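You operate a simulated robot arm through the tools that you are given. There is no shell and no other tool.

Carry out the task below with a simulated two-armed robot. There is one attempt and no reset: what you move stays moved.

## Task
Open the white cupboard door, take the green cup on the upper deck of the blue trolley and put it away in the inside of the white wall cupboard, then shut the door. Fetch the small blue plug and set it on top of the green filter on the top of the rear bench. Take the steel cap from the top of the rear bench and leave it on top of the orange pad there. Open the drawer of the pump stand. Do these in any order. Set down upright: green cup.
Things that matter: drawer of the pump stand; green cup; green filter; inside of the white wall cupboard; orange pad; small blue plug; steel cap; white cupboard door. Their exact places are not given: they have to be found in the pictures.

The check looks at the end state, three seconds after you hand in, the way a careful person would. Anything else that was tipped, shoved, dropped, spilled or broken makes it a failure. A push-on lid holds only when it is set on centred and level and pressed home; a screw cap is set on level and turned clockwise until tight.

## Robot
Two 7-joint arms with fingered hands on one trunk, on a base that moves. Base frame: it is fixed to the floor where the robot stands at the start and does not move with it; the origin is under the middle of the robot, x ahead of it, y to its left, z up. Units: mm, rad, N and s.
The left shoulder is at the start at [81, 241, 1492], the right one opposite. With the tool pointing down near the work surface each hand reaches from about 260 to 960 mm from the robot's upright axis, wherever it stands, measured 20 degrees to its own side. Places, roughly: drawer of the pump stand [-3000, -4400, 600]; green cup (7x7x10 cm) [-8400, -4900, 800]; green filter (6x6x12 cm) [-12100, -10400, 1000]; inside of the white wall cupboard (16x38 cm) [-200, -2280, 1240]; orange pad (10x7x4 cm) [-11600, -10600, 900]; small blue plug (3x3x3 cm) [-11700, -10700, 900]; steel cap [-12000, -10750, 1000]; white cupboard door [-300, -2200, 1400]. Payload 4.9 kg a hand.
Tool frame (each hand has its own): the origin (TCP) lies between the finger pads and is the grasp point; the fingertips stand 32 mm ahead of it; z points along the fingers, y is the line along which they close. The gripper opens to 200 mm; its body begins 89 mm behind the TCP. The gripper is a hand of 4 fingers: y runs from the thumb to the fingers, the wrist lies at [0, 0, -267] in the tool frame.
Orientation is that of the tool frame in the base frame, as a unit quaternion [x, y, z, w]. With the fingers straight down and closing along the base's y, the tool's x points along the base's -x, its y along +y and its z along -z.

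## Interface
- The arms move only by the tool nudge_tool. It takes "left_deltas", "right_deltas" or both (then of equal length, played together; a hand with none holds still); each is a list of rows, each a list of 2 entries, a list of its own where there are three numbers: the shift along the tool's x, y, z in mm, then the turn, a rotation vector about the tool's x, y, z in rad. In form: [[[tx, ty, tz], [wx, wy, wz]], ...]. A call has 1 to 20 rows; each row shifts and turns the commanded pose from where the row before left it, along the tool's axes as they then stand. A row lasts 0.2 s, in which the tool goes at most 50 mm and 0.15 rad; a call with a longer step from one row to the next is refused whole. Where a pose cannot be reached the arm comes as near as it can. A force on the tool above 40 N (or 10 N above the force at the start of the call, whichever is more), or a blocked arm, ends the call early, and 0.2 s more pass. In this call time passes only in rows, and 0.2 s behind the last. The reply holds the time, the measured pose of the TCP, the force on the tool along the base axes, the opening and the grip force, in the units named above and with some noise, with the torque about the TCP (base axes, N m) and any sound that the robot's microphone picked up, and new pictures: "pictures" is both (left out), scene, wrist or none (wrist: the cameras of the hands that moved).
- Cameras (640 x 400 px; columns grow to the right, rows downward): "scene" is now at [115.9, -17.7, 1667.4]; the picture's right is [-0.20, -0.98, 0.00], its down [-0.57, 0.12, -0.82] and it looks along [0.80, -0.16, -0.58] (base axes); focal length 272 px, centre (320, 200). "left" rides on the left gripper at [-69, -69, -116] in its tool frame; the picture's right is [0.71, -0.71, 0.00], its down [0.54, 0.54, -0.64] and it looks along [0.46, 0.45, 0.77] (tool axes); focal length 226 px, centre (320, 200). "right" rides on the right gripper at [69, -69, -116] in its tool frame; the picture's right is [0.71, 0.71, 0.00], its down [-0.54, 0.54, -0.64] and it looks along [-0.45, 0.45, 0.77] (tool axes); focal length 226 px, centre (320, 200).
- lift_body(by): slides the trunk up (or, below 0, down) by that many mm; the arms and the scene camera ride with it, the base frame stays. It gives what a move gives, with no picture.
- roll_base(legs): drives the robot by 1 to 6 legs, each [ahead, left, turn to the left] in mm, mm and rad, along the robot's own axes; the way and the turn of a leg run together, so that a leg with both is an arc; at most 1500 mm and 3.142 rad a leg. The arms and the cameras ride along, it lands a little off, and it stops where it bumps. It gives what a move gives, and a new picture of the scene camera.
- move_fingers(finger1, finger2, finger3, thumb_bend, hand): sets how far each is bent, from 0 (flat) to 100 (curled in); at 30 the hand is open as for a grip, at 70 the pads meet at the TCP. One left out holds its place. A second passes; each finger stops where it meets its share of the squeeze, and holds until it gets a number again. It is the only way to open and close the hand. It gives what a move gives, with no picture; readings hold the bend of each and the force on the fingers (four entries, about 0 where the hand has none), thumb and palm.
- turn_head(pan, tilt): turns the head with the scene camera to pan (to the left, within 1.501 rad either way) and tilt (down, from -0.506 to 1.204), counted from straight ahead of the robot. It gives what a move gives, and a new picture of the scene camera.
- locate(camera, pixels): for up to 12 pixels [column, row] of the newest picture of that camera ("zoom" is the newest enlarged one), the place [x, y, z] in the base frame of the surface seen there, good to about 2 mm. It takes no simulated time.
- close_up(camera, box): a new picture of the part [left, top, right, bottom] of that camera's present view, enlarged. It takes no simulated time.
- job_done(): hands the job in; it is judged then, once.

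Leave the grippers open and the arms clear of the work at the hand-in unless told otherwise.

The tools are called after "Call:" as name(argument=value, ...) on one line, values as JSON. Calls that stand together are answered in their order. nudge_tool: Moves the arms, as the interface text tells. Its arguments: {"type":"object","properties":{"left_deltas":{"type":"array"},"right_deltas":{"type":"array"},"pictures":{"type":"string","enum":["both","scene","wrist","none"]}},"required":[]} The other tools are called the same way: lift_body (by) moves the trunk up or down; move_fingers (finger1, finger2, finger3, thumb_bend, hand) moves the fingers one by one; roll_base (legs) drives the base; turn_head (pan, tilt) turns the head that bears the scene camera; locate (camera, pixels) gives the place of the surface under pixels of a picture; close_up (camera, box) takes an enlarged picture of a part of a camera's view; job_done () hands the job in.

At the start:

```text
t: 0.0
left_ee_pos: [771.3, 255.1, 1155.8]
left_tool_rot: [0.001, 1.0, -0.001, 0.0]
left_ft_force: [-0.9, -0.2, 0.1]
left_moment: [-0.03, 0.02, -0.01]
left_grip_width: 200.0
left_grip_force: 0.1
left_shape: jaw
left_bend: [30.0, 30.0, 30.0, 30.0]
left_finger forces: [0.0, 0.1, 0.0, 0.0, 0.0, 0.0]
right_ee_pos: [741.4, -333.6, 1148.8]
right_tool_rot: [-0.001, 1.0, 0.0, -0.001]
right_ft_force: [-1.0, 0.0, -0.9]
right_moment: [0.03, 0.0, -0.01]
right_grip_width: 199.8
right_grip_force: 0.0
right_shape: jaw
right_bend: [30.0, 30.0, 30.0, 30.0]
right_finger forces: [0.1, 0.1, 0.0, 0.0, 0.0, 0.0]
trunk travel left (down, up): [-400.0, 440.0]
robot x, y, heading: [-0.1, 2.0, 0.005]
head pan, tilt (commanded): [-0.201, 0.616]
```

scene: 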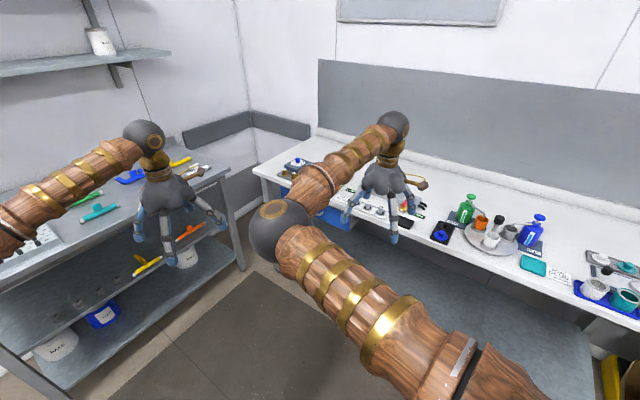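
right: 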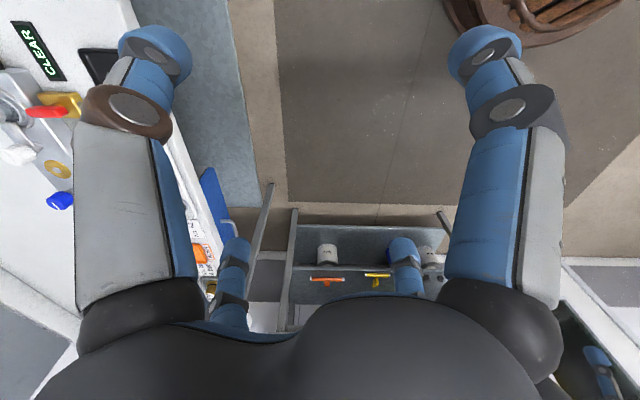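
left: 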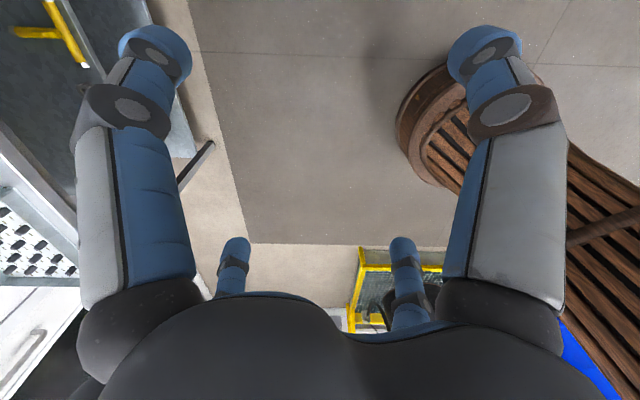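

I see a shelf rack on the left, a bench ahead/right. The cupboard is to my right at about (-200,-2280). I first turn the head right to look that way.

Call:
turn_head(pan=-1.5, tilt=0.3)

```text
t: 1.5
left_ee_pos: [771.1, 254.4, 1157.0]
left_tool_rot: [0.0, 1.0, -0.001, 0.0]
left_ft_force: [0.7, 0.3, 0.3]
left_moment: [0.02, 0.0, -0.01]
left_grip_width: 200.0
left_grip_force: 0.0
left_shape: jaw
left_bend: [30.0, 30.0, 30.0, 30.0]
left_finger forces: [0.0, 0.0, 0.0, 0.0, 0.0, 0.0]
right_ee_pos: [739.9, -333.6, 1149.3]
right_tool_rot: [0.001, 1.0, 0.0, -0.001]
right_ft_force: [-0.6, 0.1, 0.1]
right_moment: [0.02, 0.01, 0.03]
right_grip_width: 199.7
right_grip_force: 0.1
right_shape: jaw
right_bend: [30.0, 30.0, 30.0, 30.0]
right_finger forces: [0.0, 0.0, 0.1, 0.0, 0.0, 0.0]
trunk travel left (down, up): [-400.0, 440.0]
robot x, y, heading: [-0.6, -0.6, 0.003]
head pan, tilt (commanded): [-1.499, 0.3]
```

scene: 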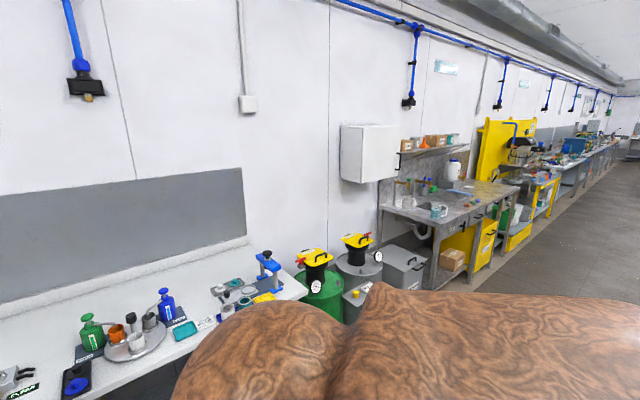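

The white wall cupboard shows at about (370,152). I enlarge that part.

Call:
close_up(camera="scene", box=[290, 90, 530, 290])

Call:
locate(camera="scene", pixels=[[345, 130], [392, 130], [375, 175], [350, 175], [405, 185], [398, 300], [450, 300], [560, 260], [600, 200], [330, 100], [240, 200], [520, 300]])

```text
2.00 times, centred on (410, 190) of scene
```

zoom: 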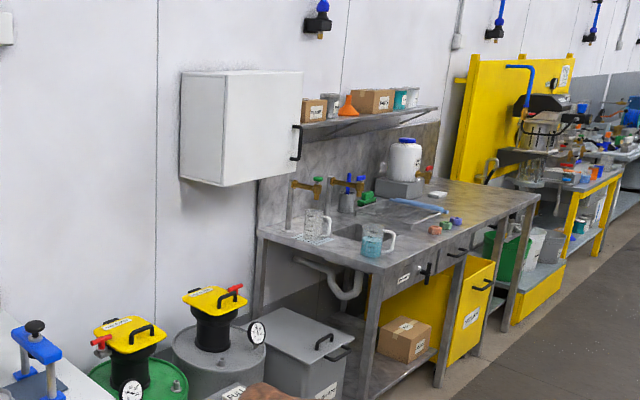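

```text
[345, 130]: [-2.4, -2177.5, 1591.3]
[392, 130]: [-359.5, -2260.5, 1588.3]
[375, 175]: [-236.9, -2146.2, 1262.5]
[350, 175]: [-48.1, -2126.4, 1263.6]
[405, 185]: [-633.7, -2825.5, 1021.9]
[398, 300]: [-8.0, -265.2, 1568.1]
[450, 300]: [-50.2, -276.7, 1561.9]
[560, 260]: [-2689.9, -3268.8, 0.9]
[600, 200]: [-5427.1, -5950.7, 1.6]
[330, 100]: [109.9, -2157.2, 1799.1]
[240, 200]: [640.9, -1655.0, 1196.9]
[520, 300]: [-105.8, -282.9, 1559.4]
```

The cupboard's handle is at zoom (296,142); hinge apparently on the left. I measure its points.

Call:
locate(camera="zoom", pixels=[[296, 130], [296, 155], [228, 85], [300, 85], [228, 180], [300, 165], [185, 85], [185, 170], [222, 90], [262, 130], [435, 112], [330, 230]])

Call:
close_up(camera="scene", box=[330, 115, 410, 190])

```text
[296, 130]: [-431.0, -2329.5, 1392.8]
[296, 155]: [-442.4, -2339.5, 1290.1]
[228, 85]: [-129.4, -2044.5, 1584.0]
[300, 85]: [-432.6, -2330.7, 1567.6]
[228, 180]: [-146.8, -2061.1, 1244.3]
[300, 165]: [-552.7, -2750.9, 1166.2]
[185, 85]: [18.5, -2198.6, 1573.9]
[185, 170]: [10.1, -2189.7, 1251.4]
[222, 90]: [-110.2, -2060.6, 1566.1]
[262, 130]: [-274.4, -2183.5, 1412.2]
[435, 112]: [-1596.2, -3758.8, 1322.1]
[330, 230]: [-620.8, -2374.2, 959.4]
```

```text
5.33 times, centred on (370, 152) of scene
```

zoom: 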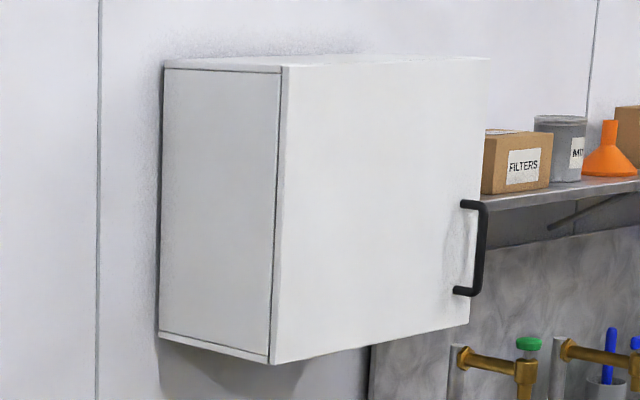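

The door's front plane runs from (-129,-2044) to (-432,-2330); handle bar is at about (-440,-2340, 1290–1400). Before driving I pull both hands back in (tool x = base -x), so nothing is hit while turning.

Call:
nudge_tool(left_deltas=[[[50, 0, 0], [0, 0, 0]], [[50, 0, 0], [0, 0, 0]], [[50, 0, 0], [0, 0, 0]], [[50, 0, 0], [0, 0, 0]], [[50, 0, 0], [0, 0, 0]], [[50, 0, 0], [0, 0, 0]], [[50, 0, 0], [0, 0, 0]]], right_deltas=[[[50, 0, 0], [0, 0, 0]], [[50, 0, 0], [0, 0, 0]], [[50, 0, 0], [0, 0, 0]], [[50, 0, 0], [0, 0, 0]], [[50, 0, 0], [0, 0, 0]], [[50, 0, 0], [0, 0, 0]], [[50, 0, 0], [0, 0, 0]]], pictures="scene")

Call:
turn_head(pan=-0.8, tilt=0.6)

```text
t: 3.1
left_ee_pos: [416.3, 253.5, 1157.8]
left_tool_rot: [0.001, 1.0, -0.001, 0.001]
left_ft_force: [-0.6, -0.4, 0.1]
left_moment: [-0.01, -0.08, -0.01]
left_grip_width: 199.9
left_grip_force: 0.0
left_shape: jaw
left_bend: [30.0, 30.0, 30.0, 30.0]
left_finger forces: [0.1, 0.0, 0.1, 0.1, 0.0, 0.0]
right_ee_pos: [387.1, -334.6, 1149.4]
right_tool_rot: [0.0, 1.0, 0.001, 0.0]
right_ft_force: [-0.5, -0.1, -0.6]
right_moment: [-0.01, -0.05, 0.03]
right_grip_width: 200.1
right_grip_force: 0.0
right_shape: jaw
right_bend: [30.0, 30.0, 30.0, 30.0]
right_finger forces: [0.0, 0.0, 0.0, 0.0, 0.0, 0.0]
trunk travel left (down, up): [-400.0, 440.0]
robot x, y, heading: [0.5, 2.2, -0.001]
head pan, tilt (commanded): [-1.499, 0.3]
```

scene: 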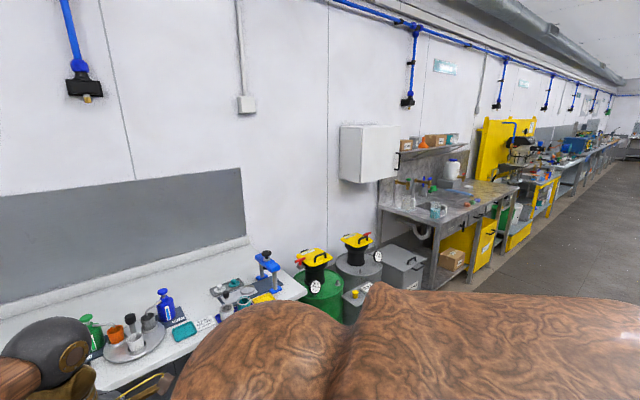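

```text
t: 4.1
left_ee_pos: [419.9, 254.6, 1156.0]
left_tool_rot: [0.001, 1.0, -0.001, 0.0]
left_ft_force: [-0.5, 0.0, -0.3]
left_moment: [-0.01, 0.02, -0.01]
left_grip_width: 200.1
left_grip_force: 0.2
left_shape: jaw
left_bend: [30.0, 30.0, 30.0, 30.0]
left_finger forces: [0.0, 0.0, 0.0, 0.1, 0.0, 0.0]
right_ee_pos: [391.1, -334.0, 1149.4]
right_tool_rot: [0.0, 1.0, 0.0, -0.002]
right_ft_force: [-0.5, 0.3, 0.1]
right_moment: [-0.02, -0.01, 0.01]
right_grip_width: 199.7
right_grip_force: 0.1
right_shape: jaw
right_bend: [30.0, 30.0, 30.0, 30.0]
right_finger forces: [0.1, 0.1, 0.0, 0.1, 0.0, 0.0]
trunk travel left (down, up): [-400.0, 440.0]
robot x, y, heading: [0.2, -0.5, 0.002]
head pan, tilt (commanded): [-0.799, 0.6]
```

scene: 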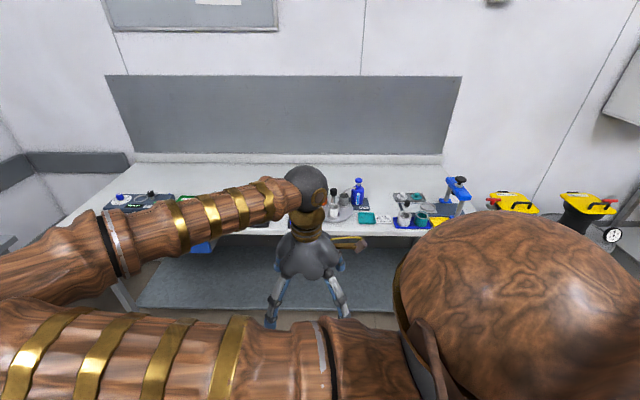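

The bench front edge is at about row 232. I measure it and the stand.

Call:
locate(camera="scene", pixels=[[220, 231], [380, 231], [455, 190], [510, 205], [590, 205], [612, 235], [300, 130], [420, 130], [250, 270], [625, 90]])

Call:
turn_head(pan=-1.5, tilt=0.7)

```text
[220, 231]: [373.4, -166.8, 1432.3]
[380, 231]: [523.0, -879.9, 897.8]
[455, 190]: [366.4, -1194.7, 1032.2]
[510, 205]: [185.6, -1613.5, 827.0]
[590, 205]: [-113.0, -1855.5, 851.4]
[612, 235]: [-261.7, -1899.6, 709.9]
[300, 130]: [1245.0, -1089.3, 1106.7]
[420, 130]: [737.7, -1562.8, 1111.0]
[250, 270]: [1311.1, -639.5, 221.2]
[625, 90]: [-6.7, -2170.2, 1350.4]
```

```text
t: 5.2
left_ee_pos: [421.0, 253.9, 1155.0]
left_tool_rot: [0.001, 1.0, -0.001, 0.0]
left_ft_force: [0.4, -0.6, -0.2]
left_moment: [0.0, 0.01, 0.0]
left_grip_width: 200.0
left_grip_force: 0.1
left_shape: jaw
left_bend: [30.0, 30.0, 30.0, 30.0]
left_finger forces: [0.0, 0.1, 0.0, 0.1, 0.0, 0.0]
right_ee_pos: [391.6, -334.0, 1147.4]
right_tool_rot: [-0.001, 1.0, 0.001, -0.002]
right_ft_force: [-0.5, -1.2, -0.1]
right_moment: [0.01, 0.0, 0.03]
right_grip_width: 200.0
right_grip_force: 0.0
right_shape: jaw
right_bend: [30.0, 30.0, 30.0, 30.0]
right_finger forces: [0.0, 0.0, 0.0, 0.1, 0.0, 0.0]
trunk travel left (down, up): [-400.0, 440.0]
robot x, y, heading: [2.8, -0.2, 0.001]
head pan, tilt (commanded): [-1.499, 0.7]
```

scene: 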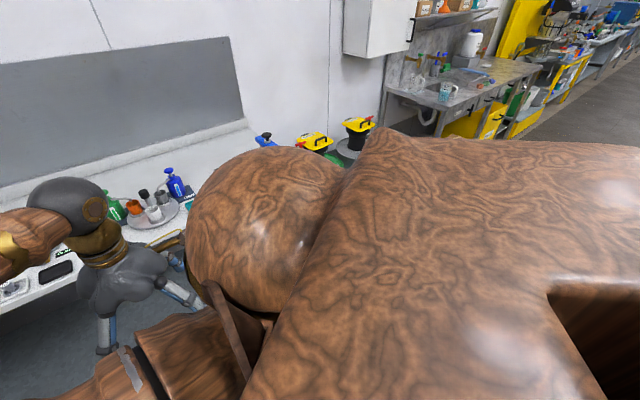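

Nothing blocks turning on the spot. I rotate the base right by 0.815 rad to face the wall, then view.

Call:
roll_base(legs=[[0, 0, -0.815]])

Call:
turn_head(pan=-1.3, tilt=0.5)

```text
t: 7.7
left_ee_pos: [473.4, -130.4, 1155.7]
left_tool_rot: [0.396, 0.918, -0.001, 0.0]
left_ft_force: [-0.1, -0.1, 0.6]
left_moment: [-0.03, 0.02, -0.02]
left_grip_width: 199.9
left_grip_force: 0.1
left_shape: jaw
left_bend: [30.0, 30.0, 30.0, 30.0]
left_finger forces: [0.0, 0.1, 0.0, 0.0, 0.0, 0.0]
right_ee_pos: [25.7, -514.3, 1148.5]
right_tool_rot: [0.396, 0.918, 0.001, -0.001]
right_ft_force: [0.0, 0.1, -1.0]
right_moment: [0.02, -0.04, 0.01]
right_grip_width: 199.8
right_grip_force: 0.0
right_shape: jaw
right_bend: [30.0, 30.0, 30.0, 30.0]
right_finger forces: [0.0, 0.1, 0.0, 0.0, 0.0, 0.1]
trunk travel left (down, up): [-400.0, 440.0]
robot x, y, heading: [2.2, -1.6, -0.813]
head pan, tilt (commanded): [-1.499, 0.7]
```

scene: 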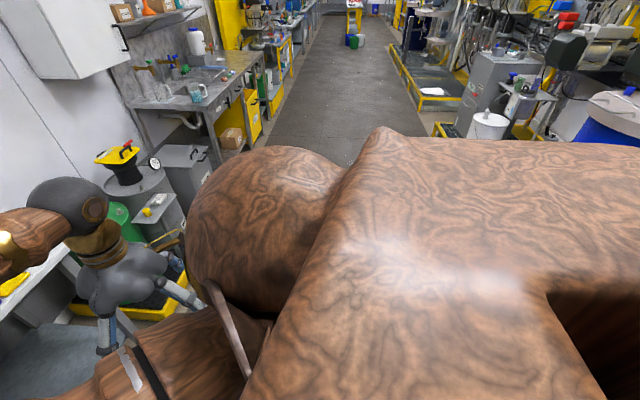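

```text
t: 8.5
left_ee_pos: [474.0, -131.2, 1156.4]
left_tool_rot: [0.395, 0.918, -0.001, -0.001]
left_ft_force: [0.5, 0.4, 0.3]
left_moment: [-0.02, -0.01, 0.0]
left_grip_width: 199.6
left_grip_force: 0.1
left_shape: jaw
left_bend: [30.0, 30.0, 30.0, 30.0]
left_finger forces: [0.1, 0.1, 0.0, 0.1, 0.1, 0.0]
right_ee_pos: [25.6, -514.8, 1148.1]
right_tool_rot: [0.396, 0.918, 0.002, -0.002]
right_ft_force: [-0.1, -0.1, -0.2]
right_moment: [-0.03, 0.01, -0.01]
right_grip_width: 200.0
right_grip_force: 0.0
right_shape: jaw
right_bend: [30.0, 30.0, 30.0, 30.0]
right_finger forces: [0.1, 0.0, 0.0, 0.0, 0.1, 0.0]
trunk travel left (down, up): [-400.0, 440.0]
robot x, y, heading: [-1.0, -3.1, -0.815]
head pan, tilt (commanded): [-1.3, 0.499]
```

scene: 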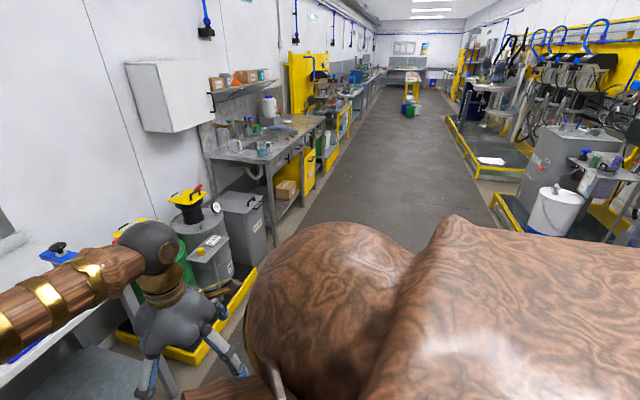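

A low yellow spill tray stands under the drums; I measure it and the aisle edges.

Call:
locate(camera="scene", pixels=[[255, 268], [215, 330], [250, 285], [205, 95], [210, 110], [172, 95], [133, 65], [265, 185], [240, 215], [500, 215], [445, 120], [212, 207]])

Call:
close_up(camera="scene", box=[100, 40, 340, 240])

Call:
close_up(camera="scene", box=[280, 0, 560, 180])

```text
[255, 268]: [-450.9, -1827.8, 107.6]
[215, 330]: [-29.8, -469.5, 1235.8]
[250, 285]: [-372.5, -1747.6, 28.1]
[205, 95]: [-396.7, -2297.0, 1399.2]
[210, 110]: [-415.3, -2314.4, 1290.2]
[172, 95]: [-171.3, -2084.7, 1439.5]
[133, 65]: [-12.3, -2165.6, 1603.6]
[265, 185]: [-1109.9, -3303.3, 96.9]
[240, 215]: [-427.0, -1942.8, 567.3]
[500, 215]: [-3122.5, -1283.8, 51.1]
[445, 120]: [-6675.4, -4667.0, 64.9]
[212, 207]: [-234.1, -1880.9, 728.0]
```

```text
2.00 times, centred on (220, 140) of scene
```

zoom: 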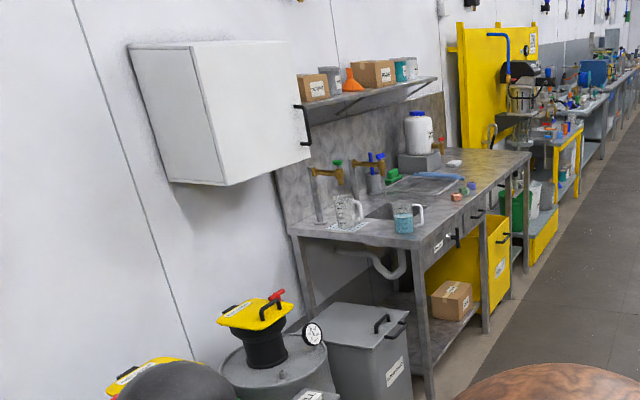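

```text
2.22 times, centred on (420, 90) of scene
```

zoom: 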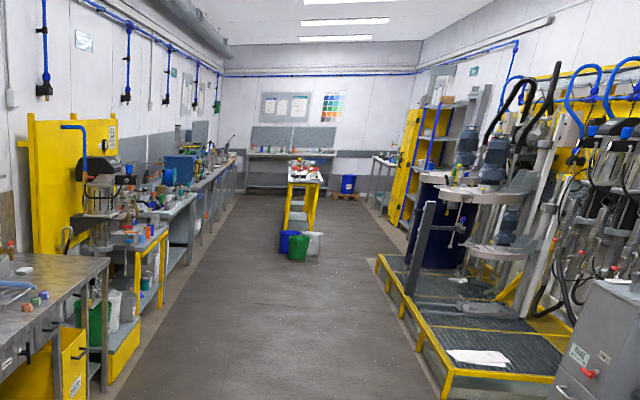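

The aisle along the wall is free (tray front about 1020 mm ahead of my line). I drive right 1800 mm and ahead 400 mm to stand before the cupboard.

Call:
roll_base(legs=[[0, -1000, 0], [0, -800, 0], [400, 0, 0]])

Call:
turn_head(pan=0.0, tilt=0.3)

```text
t: 19.6
left_ee_pos: [-555.6, -1654.3, 1157.3]
left_tool_rot: [0.396, 0.918, 0.0, 0.0]
left_ft_force: [-0.3, 0.5, 0.0]
left_moment: [0.02, 0.0, -0.03]
left_grip_width: 200.2
left_grip_force: 0.0
left_shape: jaw
left_bend: [30.0, 30.0, 30.0, 30.0]
left_finger forces: [0.1, 0.0, 0.1, 0.0, 0.1, 0.0]
right_ee_pos: [-1003.8, -2038.8, 1148.9]
right_tool_rot: [0.395, 0.919, 0.001, 0.0]
right_ft_force: [-0.4, -0.3, 0.3]
right_moment: [-0.05, -0.03, 0.02]
right_grip_width: 200.1
right_grip_force: 0.2
right_shape: jaw
right_bend: [30.0, 30.0, 30.0, 30.0]
right_finger forces: [0.0, 0.1, 0.2, 0.0, 0.1, 0.1]
trunk travel left (down, up): [-400.0, 440.0]
robot x, y, heading: [-1025.6, -1524.7, -0.817]
head pan, tilt (commanded): [-1.3, 0.499]
```

scene: 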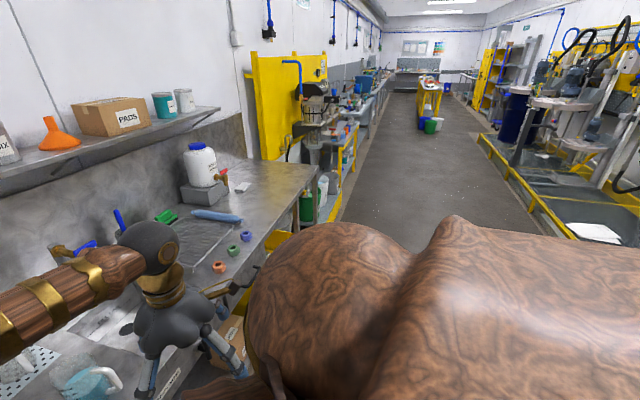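

```text
t: 21.1
left_ee_pos: [-555.0, -1655.0, 1156.3]
left_tool_rot: [0.395, 0.919, -0.001, -0.001]
left_ft_force: [0.2, -1.0, 1.0]
left_moment: [-0.02, 0.0, 0.01]
left_grip_width: 199.9
left_grip_force: 0.1
left_shape: jaw
left_bend: [30.0, 30.0, 30.0, 30.0]
left_finger forces: [0.1, 0.1, 0.0, 0.0, 0.0, 0.0]
right_ee_pos: [-1002.1, -2040.1, 1148.5]
right_tool_rot: [0.394, 0.919, 0.001, -0.001]
right_ft_force: [-0.2, -0.2, -0.7]
right_moment: [0.02, 0.02, 0.03]
right_grip_width: 200.0
right_grip_force: 0.1
right_shape: jaw
right_bend: [30.0, 30.0, 30.0, 30.0]
right_finger forces: [0.0, 0.0, 0.0, 0.0, 0.0, 0.1]
trunk travel left (down, up): [-400.0, 440.0]
robot x, y, heading: [-1026.8, -1524.4, -0.813]
head pan, tilt (commanded): [0.0, 0.3]
```

scene: 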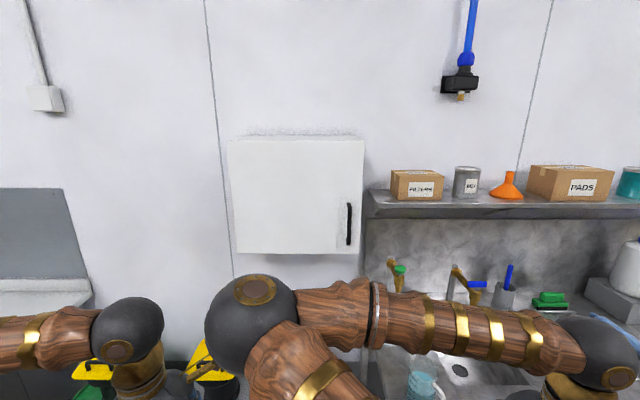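

The door with its black bar handle at (349,225) lies ahead. I enlarge and measure.

Call:
close_up(camera="scene", box=[210, 120, 390, 270])

Call:
locate(camera="scene", pixels=[[349, 205], [350, 215], [350, 225], [350, 235], [349, 242], [340, 225], [360, 225], [240, 240], [240, 150], [355, 148], [350, 250], [300, 200]])

```text
2.67 times, centred on (300, 195) of scene
```

zoom: 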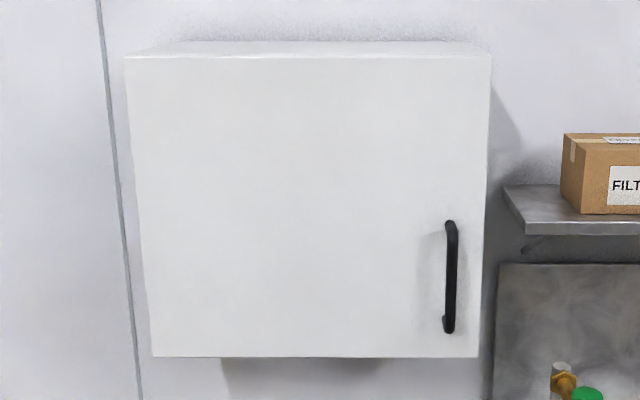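

```text
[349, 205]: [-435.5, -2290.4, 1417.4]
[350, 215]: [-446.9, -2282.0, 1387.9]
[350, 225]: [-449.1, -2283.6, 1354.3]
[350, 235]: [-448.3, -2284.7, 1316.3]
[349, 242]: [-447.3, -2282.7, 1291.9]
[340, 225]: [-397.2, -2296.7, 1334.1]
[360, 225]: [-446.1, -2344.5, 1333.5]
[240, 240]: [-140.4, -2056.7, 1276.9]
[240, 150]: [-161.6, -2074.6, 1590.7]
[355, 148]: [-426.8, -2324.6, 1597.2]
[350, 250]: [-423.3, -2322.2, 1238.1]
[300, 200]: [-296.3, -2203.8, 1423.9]
```

The bar's outer face is 45 mm off the door plane, at u (along wall) ≈1891, z 1290–1415; the hinge is the left edge. I roll 100 mm closer, and draw the left hand back out of the swing of the door.

Call:
nudge_tool(left_deltas=[[[50, 0, 0], [0, 0, 0]], [[50, 0, 0], [0, 0, 0]]], pictures="none")

Call:
roll_base(legs=[[100, 0, 0]])

```text
t: 21.7
left_ee_pos: [-565.0, -1640.3, 1161.7]
left_tool_rot: [0.396, 0.918, 0.0, -0.001]
left_ft_force: [0.6, 0.5, -0.2]
left_moment: [-0.01, 0.0, 0.0]
left_grip_width: 200.2
left_grip_force: 0.1
left_shape: jaw
left_bend: [30.0, 30.0, 30.0, 30.0]
left_finger forces: [0.0, 0.0, 0.1, 0.1, 0.0, 0.0]
left hand out of reach, approached as far as the arm can: row 1, 2
right_ee_pos: [-1003.0, -2039.4, 1147.0]
right_tool_rot: [0.394, 0.919, 0.002, -0.001]
right_ft_force: [0.6, 0.3, -0.8]
right_moment: [0.0, -0.03, 0.0]
right_grip_width: 199.9
right_grip_force: 0.0
right_shape: jaw
right_bend: [30.0, 30.0, 30.0, 30.0]
right_finger forces: [0.1, 0.1, 0.1, 0.1, 0.1, 0.0]
trunk travel left (down, up): [-400.0, 440.0]
robot x, y, heading: [-1029.3, -1522.9, -0.807]
head pan, tilt (commanded): [0.0, 0.3]
```

```text
t: 22.8
left_ee_pos: [-498.2, -1711.0, 1162.7]
left_tool_rot: [0.395, 0.919, 0.0, -0.001]
left_ft_force: [-0.4, -0.4, 0.5]
left_moment: [-0.01, -0.01, -0.02]
left_grip_width: 199.9
left_grip_force: 0.0
left_shape: jaw
left_bend: [30.0, 30.0, 30.0, 30.0]
left_finger forces: [0.1, 0.1, 0.0, 0.0, 0.1, 0.0]
right_ee_pos: [-935.5, -2109.8, 1148.8]
right_tool_rot: [0.395, 0.919, 0.001, -0.001]
right_ft_force: [0.9, -0.1, 0.2]
right_moment: [-0.03, -0.04, 0.01]
right_grip_width: 200.2
right_grip_force: 0.1
right_shape: jaw
right_bend: [30.0, 30.0, 30.0, 30.0]
right_finger forces: [0.1, 0.0, 0.0, 0.0, 0.1, 0.1]
trunk travel left (down, up): [-400.0, 440.0]
robot x, y, heading: [-960.7, -1595.4, -0.816]
head pan, tilt (commanded): [0.0, 0.3]
```

scene: 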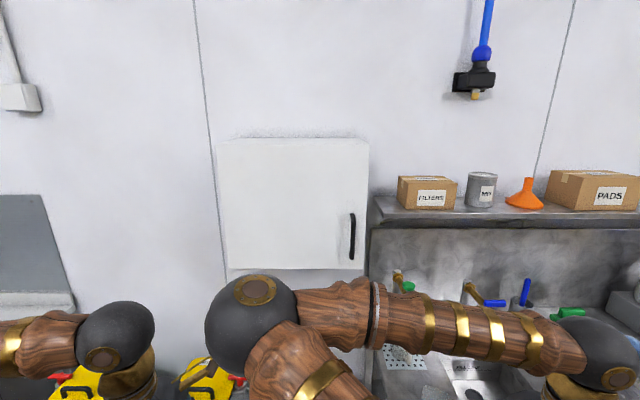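

The left hand sits near the door's sweep, so I lower it 220 mm; the right hand rises 203 mm, goes 236 mm left and 313 mm ahead to a place in front of the handle.

Call:
nudge_tool(left_deltas=[[[0, 0, 22], [0, 0, 0]], [[0, 0, 22], [0, 0, 0]], [[0, 0, 22], [0, 0, 0]], [[0, 0, 22], [0, 0, 0]], [[0, 0, 22], [0, 0, 0]], [[0, 0, 22], [0, 0, 0]], [[0, 0, 22], [0, 0, 0]], [[0, 0, 22], [0, 0, 0]], [[0, 0, 22], [0, 0, 0]], [[0, 0, 22], [0, 0, 0]]], right_deltas=[[[0, 0, -45], [0, 0, 0]], [[0, 0, -45], [0, 0, 0]], [[0, 0, -45], [0, 0, 0]], [[0, 15, -45], [0, 0, 0]], [[-31, 32, -22], [0, 0, 0]], [[-35, 32, 0], [0, 0, 0]], [[-35, 32, 0], [0, 0, 0]], [[-35, 32, 0], [0, 0, 0]], [[-35, 32, 0], [0, 0, 0]], [[-35, 32, 0], [0, 0, 0]]], pictures="both")

```text
t: 25.0
left_ee_pos: [-498.3, -1710.7, 941.5]
left_tool_rot: [0.396, 0.918, 0.0, -0.002]
left_ft_force: [0.9, -0.2, 0.0]
left_moment: [0.0, -0.02, 0.02]
left_grip_width: 199.6
left_grip_force: 0.1
left_shape: jaw
left_bend: [30.0, 30.0, 30.0, 30.0]
left_finger forces: [0.0, 0.1, 0.1, 0.0, 0.0, 0.0]
right_ee_pos: [-641.4, -2118.6, 1349.5]
right_tool_rot: [0.394, 0.919, 0.001, -0.002]
right_ft_force: [0.7, -0.4, -0.2]
right_moment: [-0.01, 0.05, -0.01]
right_grip_width: 200.0
right_grip_force: 0.0
right_shape: jaw
right_bend: [30.0, 30.0, 30.0, 30.0]
right_finger forces: [0.1, 0.0, 0.0, 0.0, 0.0, 0.1]
trunk travel left (down, up): [-400.0, 440.0]
robot x, y, heading: [-964.3, -1595.4, -0.814]
head pan, tilt (commanded): [0.0, 0.3]
```

scene: 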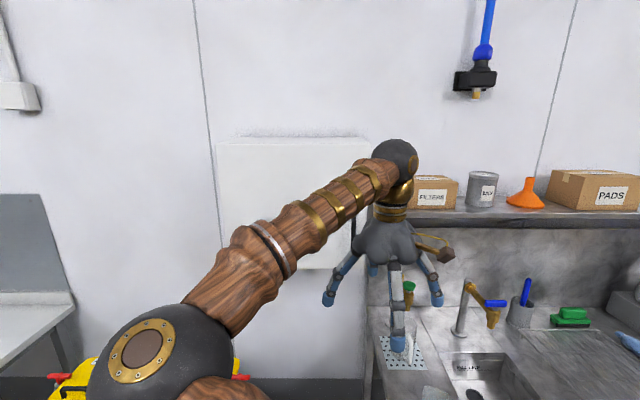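
right: 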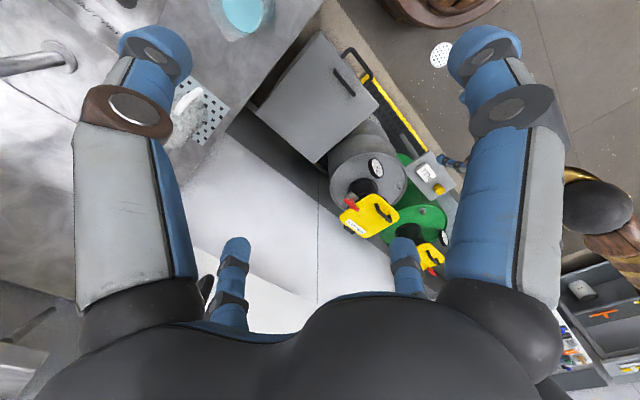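
left: 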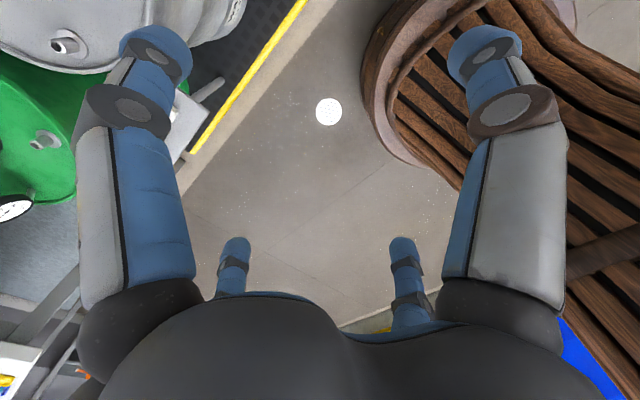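

The right hand is before the handle (u≈1919, v≈1103, z 1350). I now turn it about its y by -1.571 rad so that the fingers point at the door.

Call:
nudge_tool(right_deltas=[[[0, 0, 0], [0, -0.145, 0]], [[0, 0, 0], [0, -0.145, 0]], [[0, 0, 0], [0, -0.145, 0]], [[0, 0, 0], [0, -0.145, 0]], [[0, 0, 0], [0, -0.145, 0]], [[0, 0, 0], [0, -0.145, 0]], [[0, 0, 0], [0, -0.145, 0]], [[0, 0, 0], [0, -0.145, 0]], [[0, 0, 0], [0, -0.145, 0]], [[0, 0, 0], [0, -0.145, 0]], [[0, 0, 0], [0, -0.121, 0]]], pictures="both")

```text
t: 26.8
left_ee_pos: [-497.9, -1712.2, 942.2]
left_tool_rot: [0.395, 0.919, 0.0, -0.002]
left_ft_force: [-0.3, -1.2, -0.3]
left_moment: [0.02, 0.03, 0.03]
left_grip_width: 199.9
left_grip_force: 0.0
left_shape: jaw
left_bend: [30.0, 30.0, 30.0, 30.0]
left_finger forces: [0.0, 0.0, 0.0, 0.0, 0.1, 0.0]
right_ee_pos: [-675.5, -2186.5, 1356.6]
right_tool_rot: [0.394, 0.75, -0.236, 0.475]
right_ft_force: [-0.4, -0.3, -0.3]
right_moment: [0.02, 0.05, 0.01]
right_grip_width: 200.0
right_grip_force: 0.0
right_shape: jaw
right_bend: [30.0, 30.0, 30.0, 30.0]
right_finger forces: [0.0, 0.0, 0.0, 0.0, 0.0, 0.0]
right hand out of reach, approached as far as the arm can: row 8
trunk travel left (down, up): [-400.0, 440.0]
robot x, y, heading: [-957.5, -1596.5, -0.811]
head pan, tilt (commanded): [0.0, 0.3]
stopped in row 8 (right hand): the arm was blocked; the commanded pose is now the measured one
```

scene: 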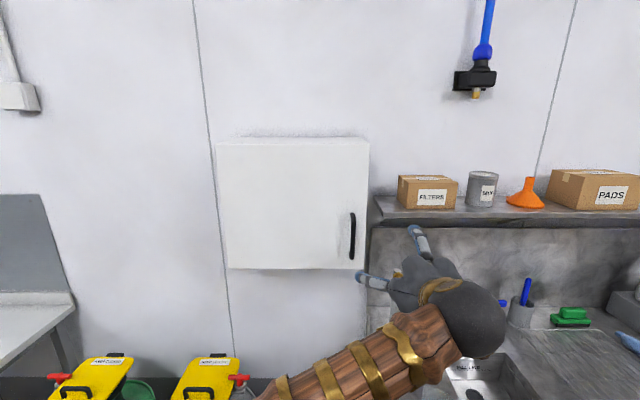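
right: 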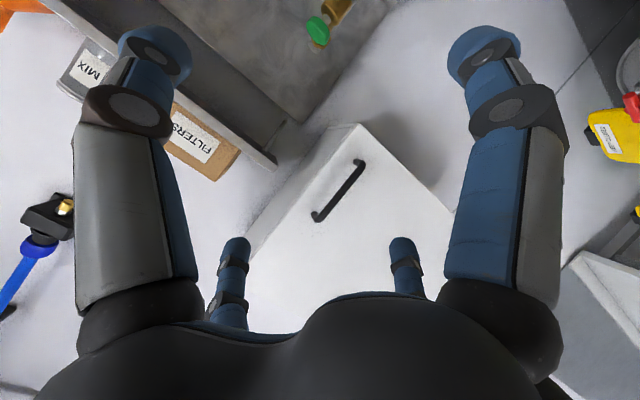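

The wrist stopped at about 26° below level: tool z = (0.53,-0.73,-0.43), TCP drifted to u≈1991. That tilt is usable for gripping a vertical bar. I ease the pitch to ~35°, correct the yaw and shift left/ahead toward the handle.

Call:
nudge_tool(right_deltas=[[[0, 0, 0], [-0.03, 0.045, -0.014]], [[0, 0, 0], [-0.03, 0.045, -0.014]], [[0, 29, 0], [-0.03, 0.045, -0.014]], [[0, 29, 0], [-0.03, 0.045, -0.014]], [[0, 29, 0], [0, 0, 0]], [[0, 29, 0], [0, 0, 0]]], pictures="both")

```text
t: 28.4
left_ee_pos: [-498.9, -1711.3, 942.5]
left_tool_rot: [0.396, 0.918, 0.0, -0.001]
left_ft_force: [0.2, 0.4, 0.1]
left_moment: [0.02, -0.01, -0.03]
left_grip_width: 199.7
left_grip_force: 0.1
left_shape: jaw
left_bend: [30.0, 30.0, 30.0, 30.0]
left_finger forces: [0.0, 0.0, 0.0, 0.0, 0.0, 0.1]
right_ee_pos: [-636.0, -2173.9, 1361.7]
right_tool_rot: [0.423, 0.785, -0.192, 0.411]
right_ft_force: [0.1, -0.3, -0.1]
right_moment: [0.04, -0.01, 0.01]
right_grip_width: 200.2
right_grip_force: 0.1
right_shape: jaw
right_bend: [30.0, 30.0, 30.0, 30.0]
right_finger forces: [0.0, 0.0, 0.0, 0.1, 0.0, 0.0]
trunk travel left (down, up): [-400.0, 440.0]
robot x, y, heading: [-961.5, -1597.0, -0.814]
head pan, tilt (commanded): [0.0, 0.3]
stopped in row 6 (right hand): the arm was blocked; the commanded pose is now the measured one
```

scene: 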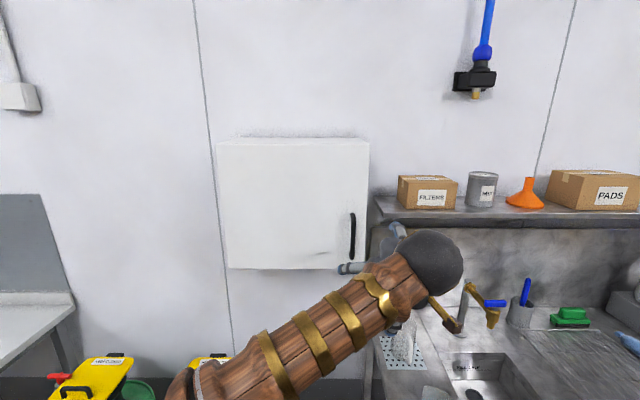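
right: 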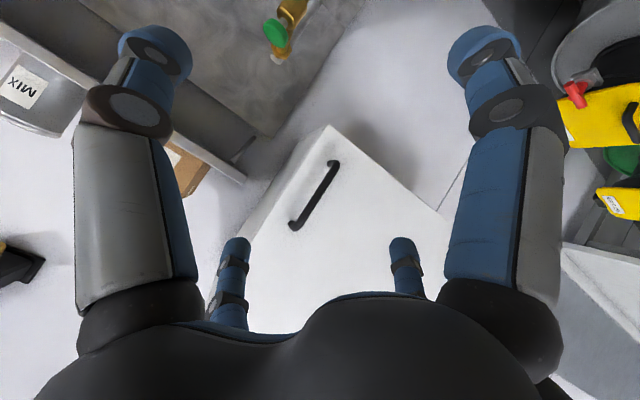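

The arm is blocked again with TCP at u≈1953. I measure where the forearm lies (elbow near (200,385), wrist ball at (432,265)) to understand the posture.

Call:
locate(camera="scene", pixels=[[210, 380], [300, 345], [400, 290], [432, 262], [180, 385], [350, 265], [352, 240]])

Call:
turn_head(pan=0.0, tilt=0.9)

```text
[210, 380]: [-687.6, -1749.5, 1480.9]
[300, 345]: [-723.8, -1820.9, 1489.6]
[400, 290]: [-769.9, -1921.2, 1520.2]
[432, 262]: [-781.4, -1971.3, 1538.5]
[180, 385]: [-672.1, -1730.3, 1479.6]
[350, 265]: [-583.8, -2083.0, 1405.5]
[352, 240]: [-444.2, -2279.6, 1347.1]
```

```text
t: 29.4
left_ee_pos: [-498.1, -1710.4, 943.0]
left_tool_rot: [0.395, 0.919, 0.0, -0.002]
left_ft_force: [-0.4, -0.1, 0.6]
left_moment: [-0.04, 0.02, 0.01]
left_grip_width: 199.9
left_grip_force: 0.1
left_shape: jaw
left_bend: [30.0, 30.0, 30.0, 30.0]
left_finger forces: [0.0, 0.0, 0.1, 0.1, 0.0, 0.0]
right_ee_pos: [-635.1, -2174.2, 1362.9]
right_tool_rot: [0.423, 0.784, -0.193, 0.412]
right_ft_force: [-0.3, -0.6, 0.5]
right_moment: [-0.04, 0.03, 0.03]
right_grip_width: 200.0
right_grip_force: 0.1
right_shape: jaw
right_bend: [30.0, 30.0, 30.0, 30.0]
right_finger forces: [0.0, 0.0, 0.0, 0.0, 0.0, 0.1]
trunk travel left (down, up): [-400.0, 440.0]
robot x, y, heading: [-960.9, -1600.5, -0.815]
head pan, tilt (commanded): [0.0, 0.901]
```

scene: 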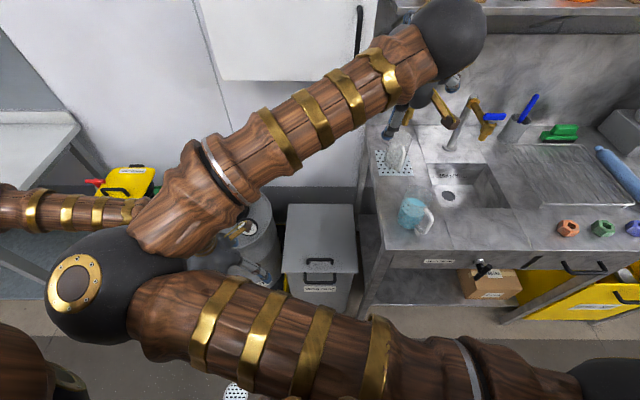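

The right elbow is far to the left (ball at (85,285)), so the forearm runs mostly sideways and the wrist is at its bend limit. If I stand further right, the forearm will point ahead. I measure the sink table's front edge and bin for clearance.

Call:
locate(camera="scene", pixels=[[85, 285], [400, 258], [560, 262], [320, 250], [380, 300], [500, 320], [235, 392], [320, 215], [420, 215], [640, 330], [395, 205], [480, 255]])

```text
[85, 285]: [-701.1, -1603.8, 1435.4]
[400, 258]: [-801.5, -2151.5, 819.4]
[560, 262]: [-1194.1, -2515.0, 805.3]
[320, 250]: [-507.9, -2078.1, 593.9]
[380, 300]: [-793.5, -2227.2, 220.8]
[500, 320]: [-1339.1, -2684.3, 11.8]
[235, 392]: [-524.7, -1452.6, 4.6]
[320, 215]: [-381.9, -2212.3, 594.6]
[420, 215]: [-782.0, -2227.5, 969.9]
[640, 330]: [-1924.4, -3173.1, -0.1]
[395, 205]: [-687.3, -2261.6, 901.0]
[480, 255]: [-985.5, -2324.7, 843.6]
```

The table front is at v≈1017, so the lane in front stays clear. I retract the right hand 150 mm away from the wall, then roll 350 mm to the right.

Call:
nudge_tool(right_deltas=[[[28.8, -7.5, -40], [0, 0, 0]], [[28.8, -7.5, -40], [0, 0, 0]], [[28.8, -7.5, -40], [0, 0, 0]]], pictures="none")

Call:
roll_base(legs=[[0, -350, 0]])

```text
t: 30.1
left_ee_pos: [-499.2, -1711.7, 942.0]
left_tool_rot: [0.395, 0.919, 0.0, -0.002]
left_ft_force: [-0.2, 0.1, -0.6]
left_moment: [-0.05, 0.0, -0.02]
left_grip_width: 199.8
left_grip_force: 0.0
left_shape: jaw
left_bend: [30.0, 30.0, 30.0, 30.0]
left_finger forces: [0.0, 0.0, 0.0, 0.0, 0.0, 0.0]
right_ee_pos: [-738.0, -2167.8, 1377.0]
right_tool_rot: [0.491, 0.745, -0.223, 0.392]
right_ft_force: [0.1, 1.3, 0.5]
right_moment: [-0.01, 0.02, -0.04]
right_grip_width: 200.0
right_grip_force: 0.1
right_shape: jaw
right_bend: [30.0, 30.0, 30.0, 30.0]
right_finger forces: [0.1, 0.1, 0.0, 0.0, 0.1, 0.1]
right hand out of reach, approached as far as the arm can: row 2, 3
trunk travel left (down, up): [-400.0, 440.0]
robot x, y, heading: [-961.3, -1593.3, -0.813]
head pan, tilt (commanded): [0.0, 0.901]
stopped in row 3 (right hand): the arm was blocked; the commanded pose is now the measured one
```

```text
t: 32.4
left_ee_pos: [-753.5, -1952.3, 942.4]
left_tool_rot: [0.395, 0.919, -0.001, -0.003]
left_ft_force: [0.7, 0.1, 0.2]
left_moment: [-0.02, 0.0, -0.02]
left_grip_width: 200.1
left_grip_force: 0.1
left_shape: jaw
left_bend: [30.0, 30.0, 30.0, 30.0]
left_finger forces: [0.0, 0.0, 0.0, 0.0, 0.0, 0.0]
right_ee_pos: [-992.3, -2408.5, 1376.9]
right_tool_rot: [0.49, 0.746, -0.223, 0.393]
right_ft_force: [-0.2, -0.9, -0.3]
right_moment: [0.01, -0.03, -0.03]
right_grip_width: 199.9
right_grip_force: 0.1
right_shape: jaw
right_bend: [30.0, 30.0, 30.0, 30.0]
right_finger forces: [0.0, 0.0, 0.1, 0.1, 0.0, 0.0]
trunk travel left (down, up): [-400.0, 440.0]
robot x, y, heading: [-1215.0, -1838.6, -0.808]
head pan, tilt (commanded): [0.0, 0.901]
```

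scene: 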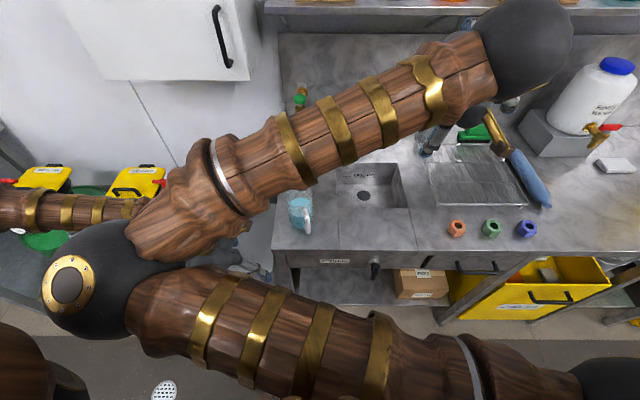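

Now at u≈2145. I correct the hand's yaw (+0.32 rad) and lower its pitch a bit, then move it left 430 mm toward the handle.

Call:
nudge_tool(right_deltas=[[[0, 0, 0], [-0.086, 0.08, -0.0635]], [[0, 0, 0], [-0.086, 0.08, -0.0635]], [[0, 0, 0], [-0.086, 0.08, -0.0635]], [[0, 43, 0], [0, 0, 0]], [[0, 43, 0], [0, 0, 0]], [[0, 43, 0], [0, 0, 0]], [[0, 43, 0], [0, 0, 0]], [[0, 43, 0], [0, 0, 0]], [[0, 43, 0], [0, 0, 0]], [[0, 43, 0], [0, 0, 0]], [[0, 43, 0], [0, 0, 0]], [[0, 43, 0], [0, 0, 0]], [[0, 43, 0], [0, 0, 0]]], pictures="none")

Call:
turn_head(pan=0.3, tilt=0.5)

```text
t: 33.9
left_ee_pos: [-754.3, -1953.0, 942.0]
left_tool_rot: [0.395, 0.919, -0.001, -0.001]
left_ft_force: [-0.1, 0.2, 0.5]
left_moment: [0.0, -0.01, 0.0]
left_grip_width: 199.9
left_grip_force: 0.1
left_shape: jaw
left_bend: [30.0, 30.0, 30.0, 30.0]
left_finger forces: [0.1, 0.0, 0.0, 0.0, 0.0, 0.0]
right_ee_pos: [-932.3, -2383.8, 1400.9]
right_tool_rot: [0.474, 0.805, -0.105, 0.34]
right_ft_force: [0.9, 0.2, 0.5]
right_moment: [-0.01, 0.02, -0.01]
right_grip_width: 199.9
right_grip_force: 0.1
right_shape: jaw
right_bend: [30.0, 30.0, 30.0, 30.0]
right_finger forces: [0.0, 0.1, 0.0, 0.0, 0.1, 0.0]
trunk travel left (down, up): [-400.0, 440.0]
robot x, y, heading: [-1217.1, -1840.7, -0.81]
head pan, tilt (commanded): [0.0, 0.901]
stopped in row 7 (right hand): the arm was blocked; the commanded pose is now the measured one
```

```text
t: 34.8
left_ee_pos: [-754.7, -1953.1, 942.9]
left_tool_rot: [0.396, 0.918, 0.0, -0.002]
left_ft_force: [1.0, 1.2, -0.6]
left_moment: [0.0, 0.0, 0.0]
left_grip_width: 200.0
left_grip_force: 0.1
left_shape: jaw
left_bend: [30.0, 30.0, 30.0, 30.0]
left_finger forces: [0.1, 0.1, 0.0, 0.0, 0.0, 0.0]
right_ee_pos: [-933.5, -2385.2, 1400.6]
right_tool_rot: [0.474, 0.805, -0.106, 0.34]
right_ft_force: [0.2, -0.2, 0.2]
right_moment: [-0.03, -0.02, 0.02]
right_grip_width: 199.8
right_grip_force: 0.1
right_shape: jaw
right_bend: [30.0, 30.0, 30.0, 30.0]
right_finger forces: [0.1, 0.0, 0.1, 0.0, 0.0, 0.0]
trunk travel left (down, up): [-400.0, 440.0]
robot x, y, heading: [-1219.4, -1839.3, -0.816]
head pan, tilt (commanded): [0.3, 0.499]
```

scene: 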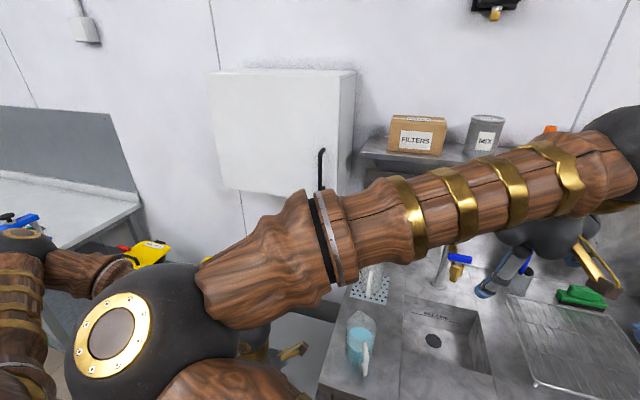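

Blocked again: with x down / y left the wrist roll is at its limit. The hand is a four-finger cross, so a hand rolled 90° (x left, y up) is just as good and natural for this forearm. I roll the hand +1.57 rad about its z.

Call:
nudge_tool(right_deltas=[[[0, 0, 0], [0, 0, 0.145]], [[0, 0, 0], [0, 0, 0.145]], [[0, 0, 0], [0, 0, 0.145]], [[0, 0, 0], [0, 0, 0.145]], [[0, 0, 0], [0, 0, 0.145]], [[0, 0, 0], [0, 0, 0.145]], [[0, 0, 0], [0, 0, 0.145]], [[0, 0, 0], [0, 0, 0.145]], [[0, 0, 0], [0, 0, 0.145]], [[0, 0, 0], [0, 0, 0.145]], [[0, 0, 0], [0, 0, 0.12]]], pictures="scene")

```text
t: 37.4
left_ee_pos: [-752.7, -1953.6, 942.4]
left_tool_rot: [0.395, 0.919, 0.0, 0.0]
left_ft_force: [0.0, 0.0, -0.3]
left_moment: [0.01, 0.0, 0.01]
left_grip_width: 200.1
left_grip_force: 0.0
left_shape: jaw
left_bend: [30.0, 30.0, 30.0, 30.0]
left_finger forces: [0.0, 0.1, 0.0, 0.0, 0.0, 0.0]
right_ee_pos: [-951.3, -2407.4, 1382.1]
right_tool_rot: [0.908, 0.226, 0.109, 0.335]
right_ft_force: [-0.4, -0.4, 0.1]
right_moment: [-0.02, 0.01, -0.02]
right_grip_width: 199.8
right_grip_force: 0.0
right_shape: jaw
right_bend: [30.0, 30.0, 30.0, 30.0]
right_finger forces: [0.0, 0.0, 0.0, 0.0, 0.1, 0.0]
trunk travel left (down, up): [-400.0, 440.0]
robot x, y, heading: [-1217.0, -1840.6, -0.811]
head pan, tilt (commanded): [0.3, 0.499]
stopped in row 11 (right hand): the arm was blocked; the commanded pose is now the measured one
```

scene: 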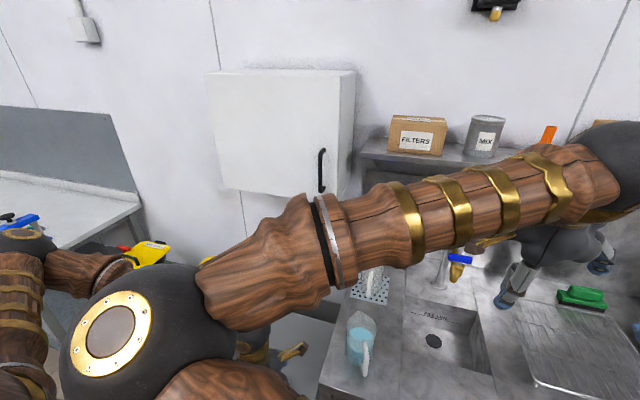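

The "blocked" seems to come from the right elbow ball folding against my left shoulder (hand too near the body). Standing further back stretches the arm and frees the elbow. I roll back 175 mm and left 365 mm.

Call:
roll_base(legs=[[-175, 0, 0], [0, 365, 0]])

```text
t: 40.8
left_ee_pos: [-609.7, -1576.2, 942.3]
left_tool_rot: [0.395, 0.919, 0.0, -0.002]
left_ft_force: [-0.3, -0.8, 0.4]
left_moment: [0.01, -0.03, 0.01]
left_grip_width: 200.0
left_grip_force: 0.0
left_shape: jaw
left_bend: [30.0, 30.0, 30.0, 30.0]
left_finger forces: [0.0, 0.0, 0.1, 0.0, 0.0, 0.1]
right_ee_pos: [-806.4, -2030.4, 1384.4]
right_tool_rot: [0.908, 0.226, 0.109, 0.335]
right_ft_force: [0.2, -0.1, -1.1]
right_moment: [0.02, -0.01, 0.01]
right_grip_width: 199.8
right_grip_force: 0.1
right_shape: jaw
right_bend: [30.0, 30.0, 30.0, 30.0]
right_finger forces: [0.1, 0.0, 0.0, 0.0, 0.1, 0.1]
trunk travel left (down, up): [-400.0, 440.0]
robot x, y, heading: [-1068.4, -1460.2, -0.811]
head pan, tilt (commanded): [0.3, 0.499]
```

scene: 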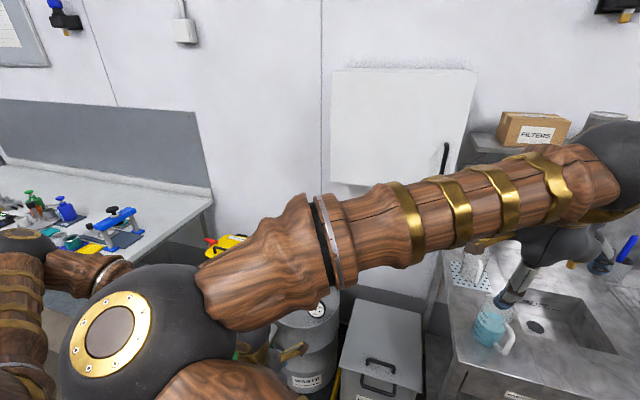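

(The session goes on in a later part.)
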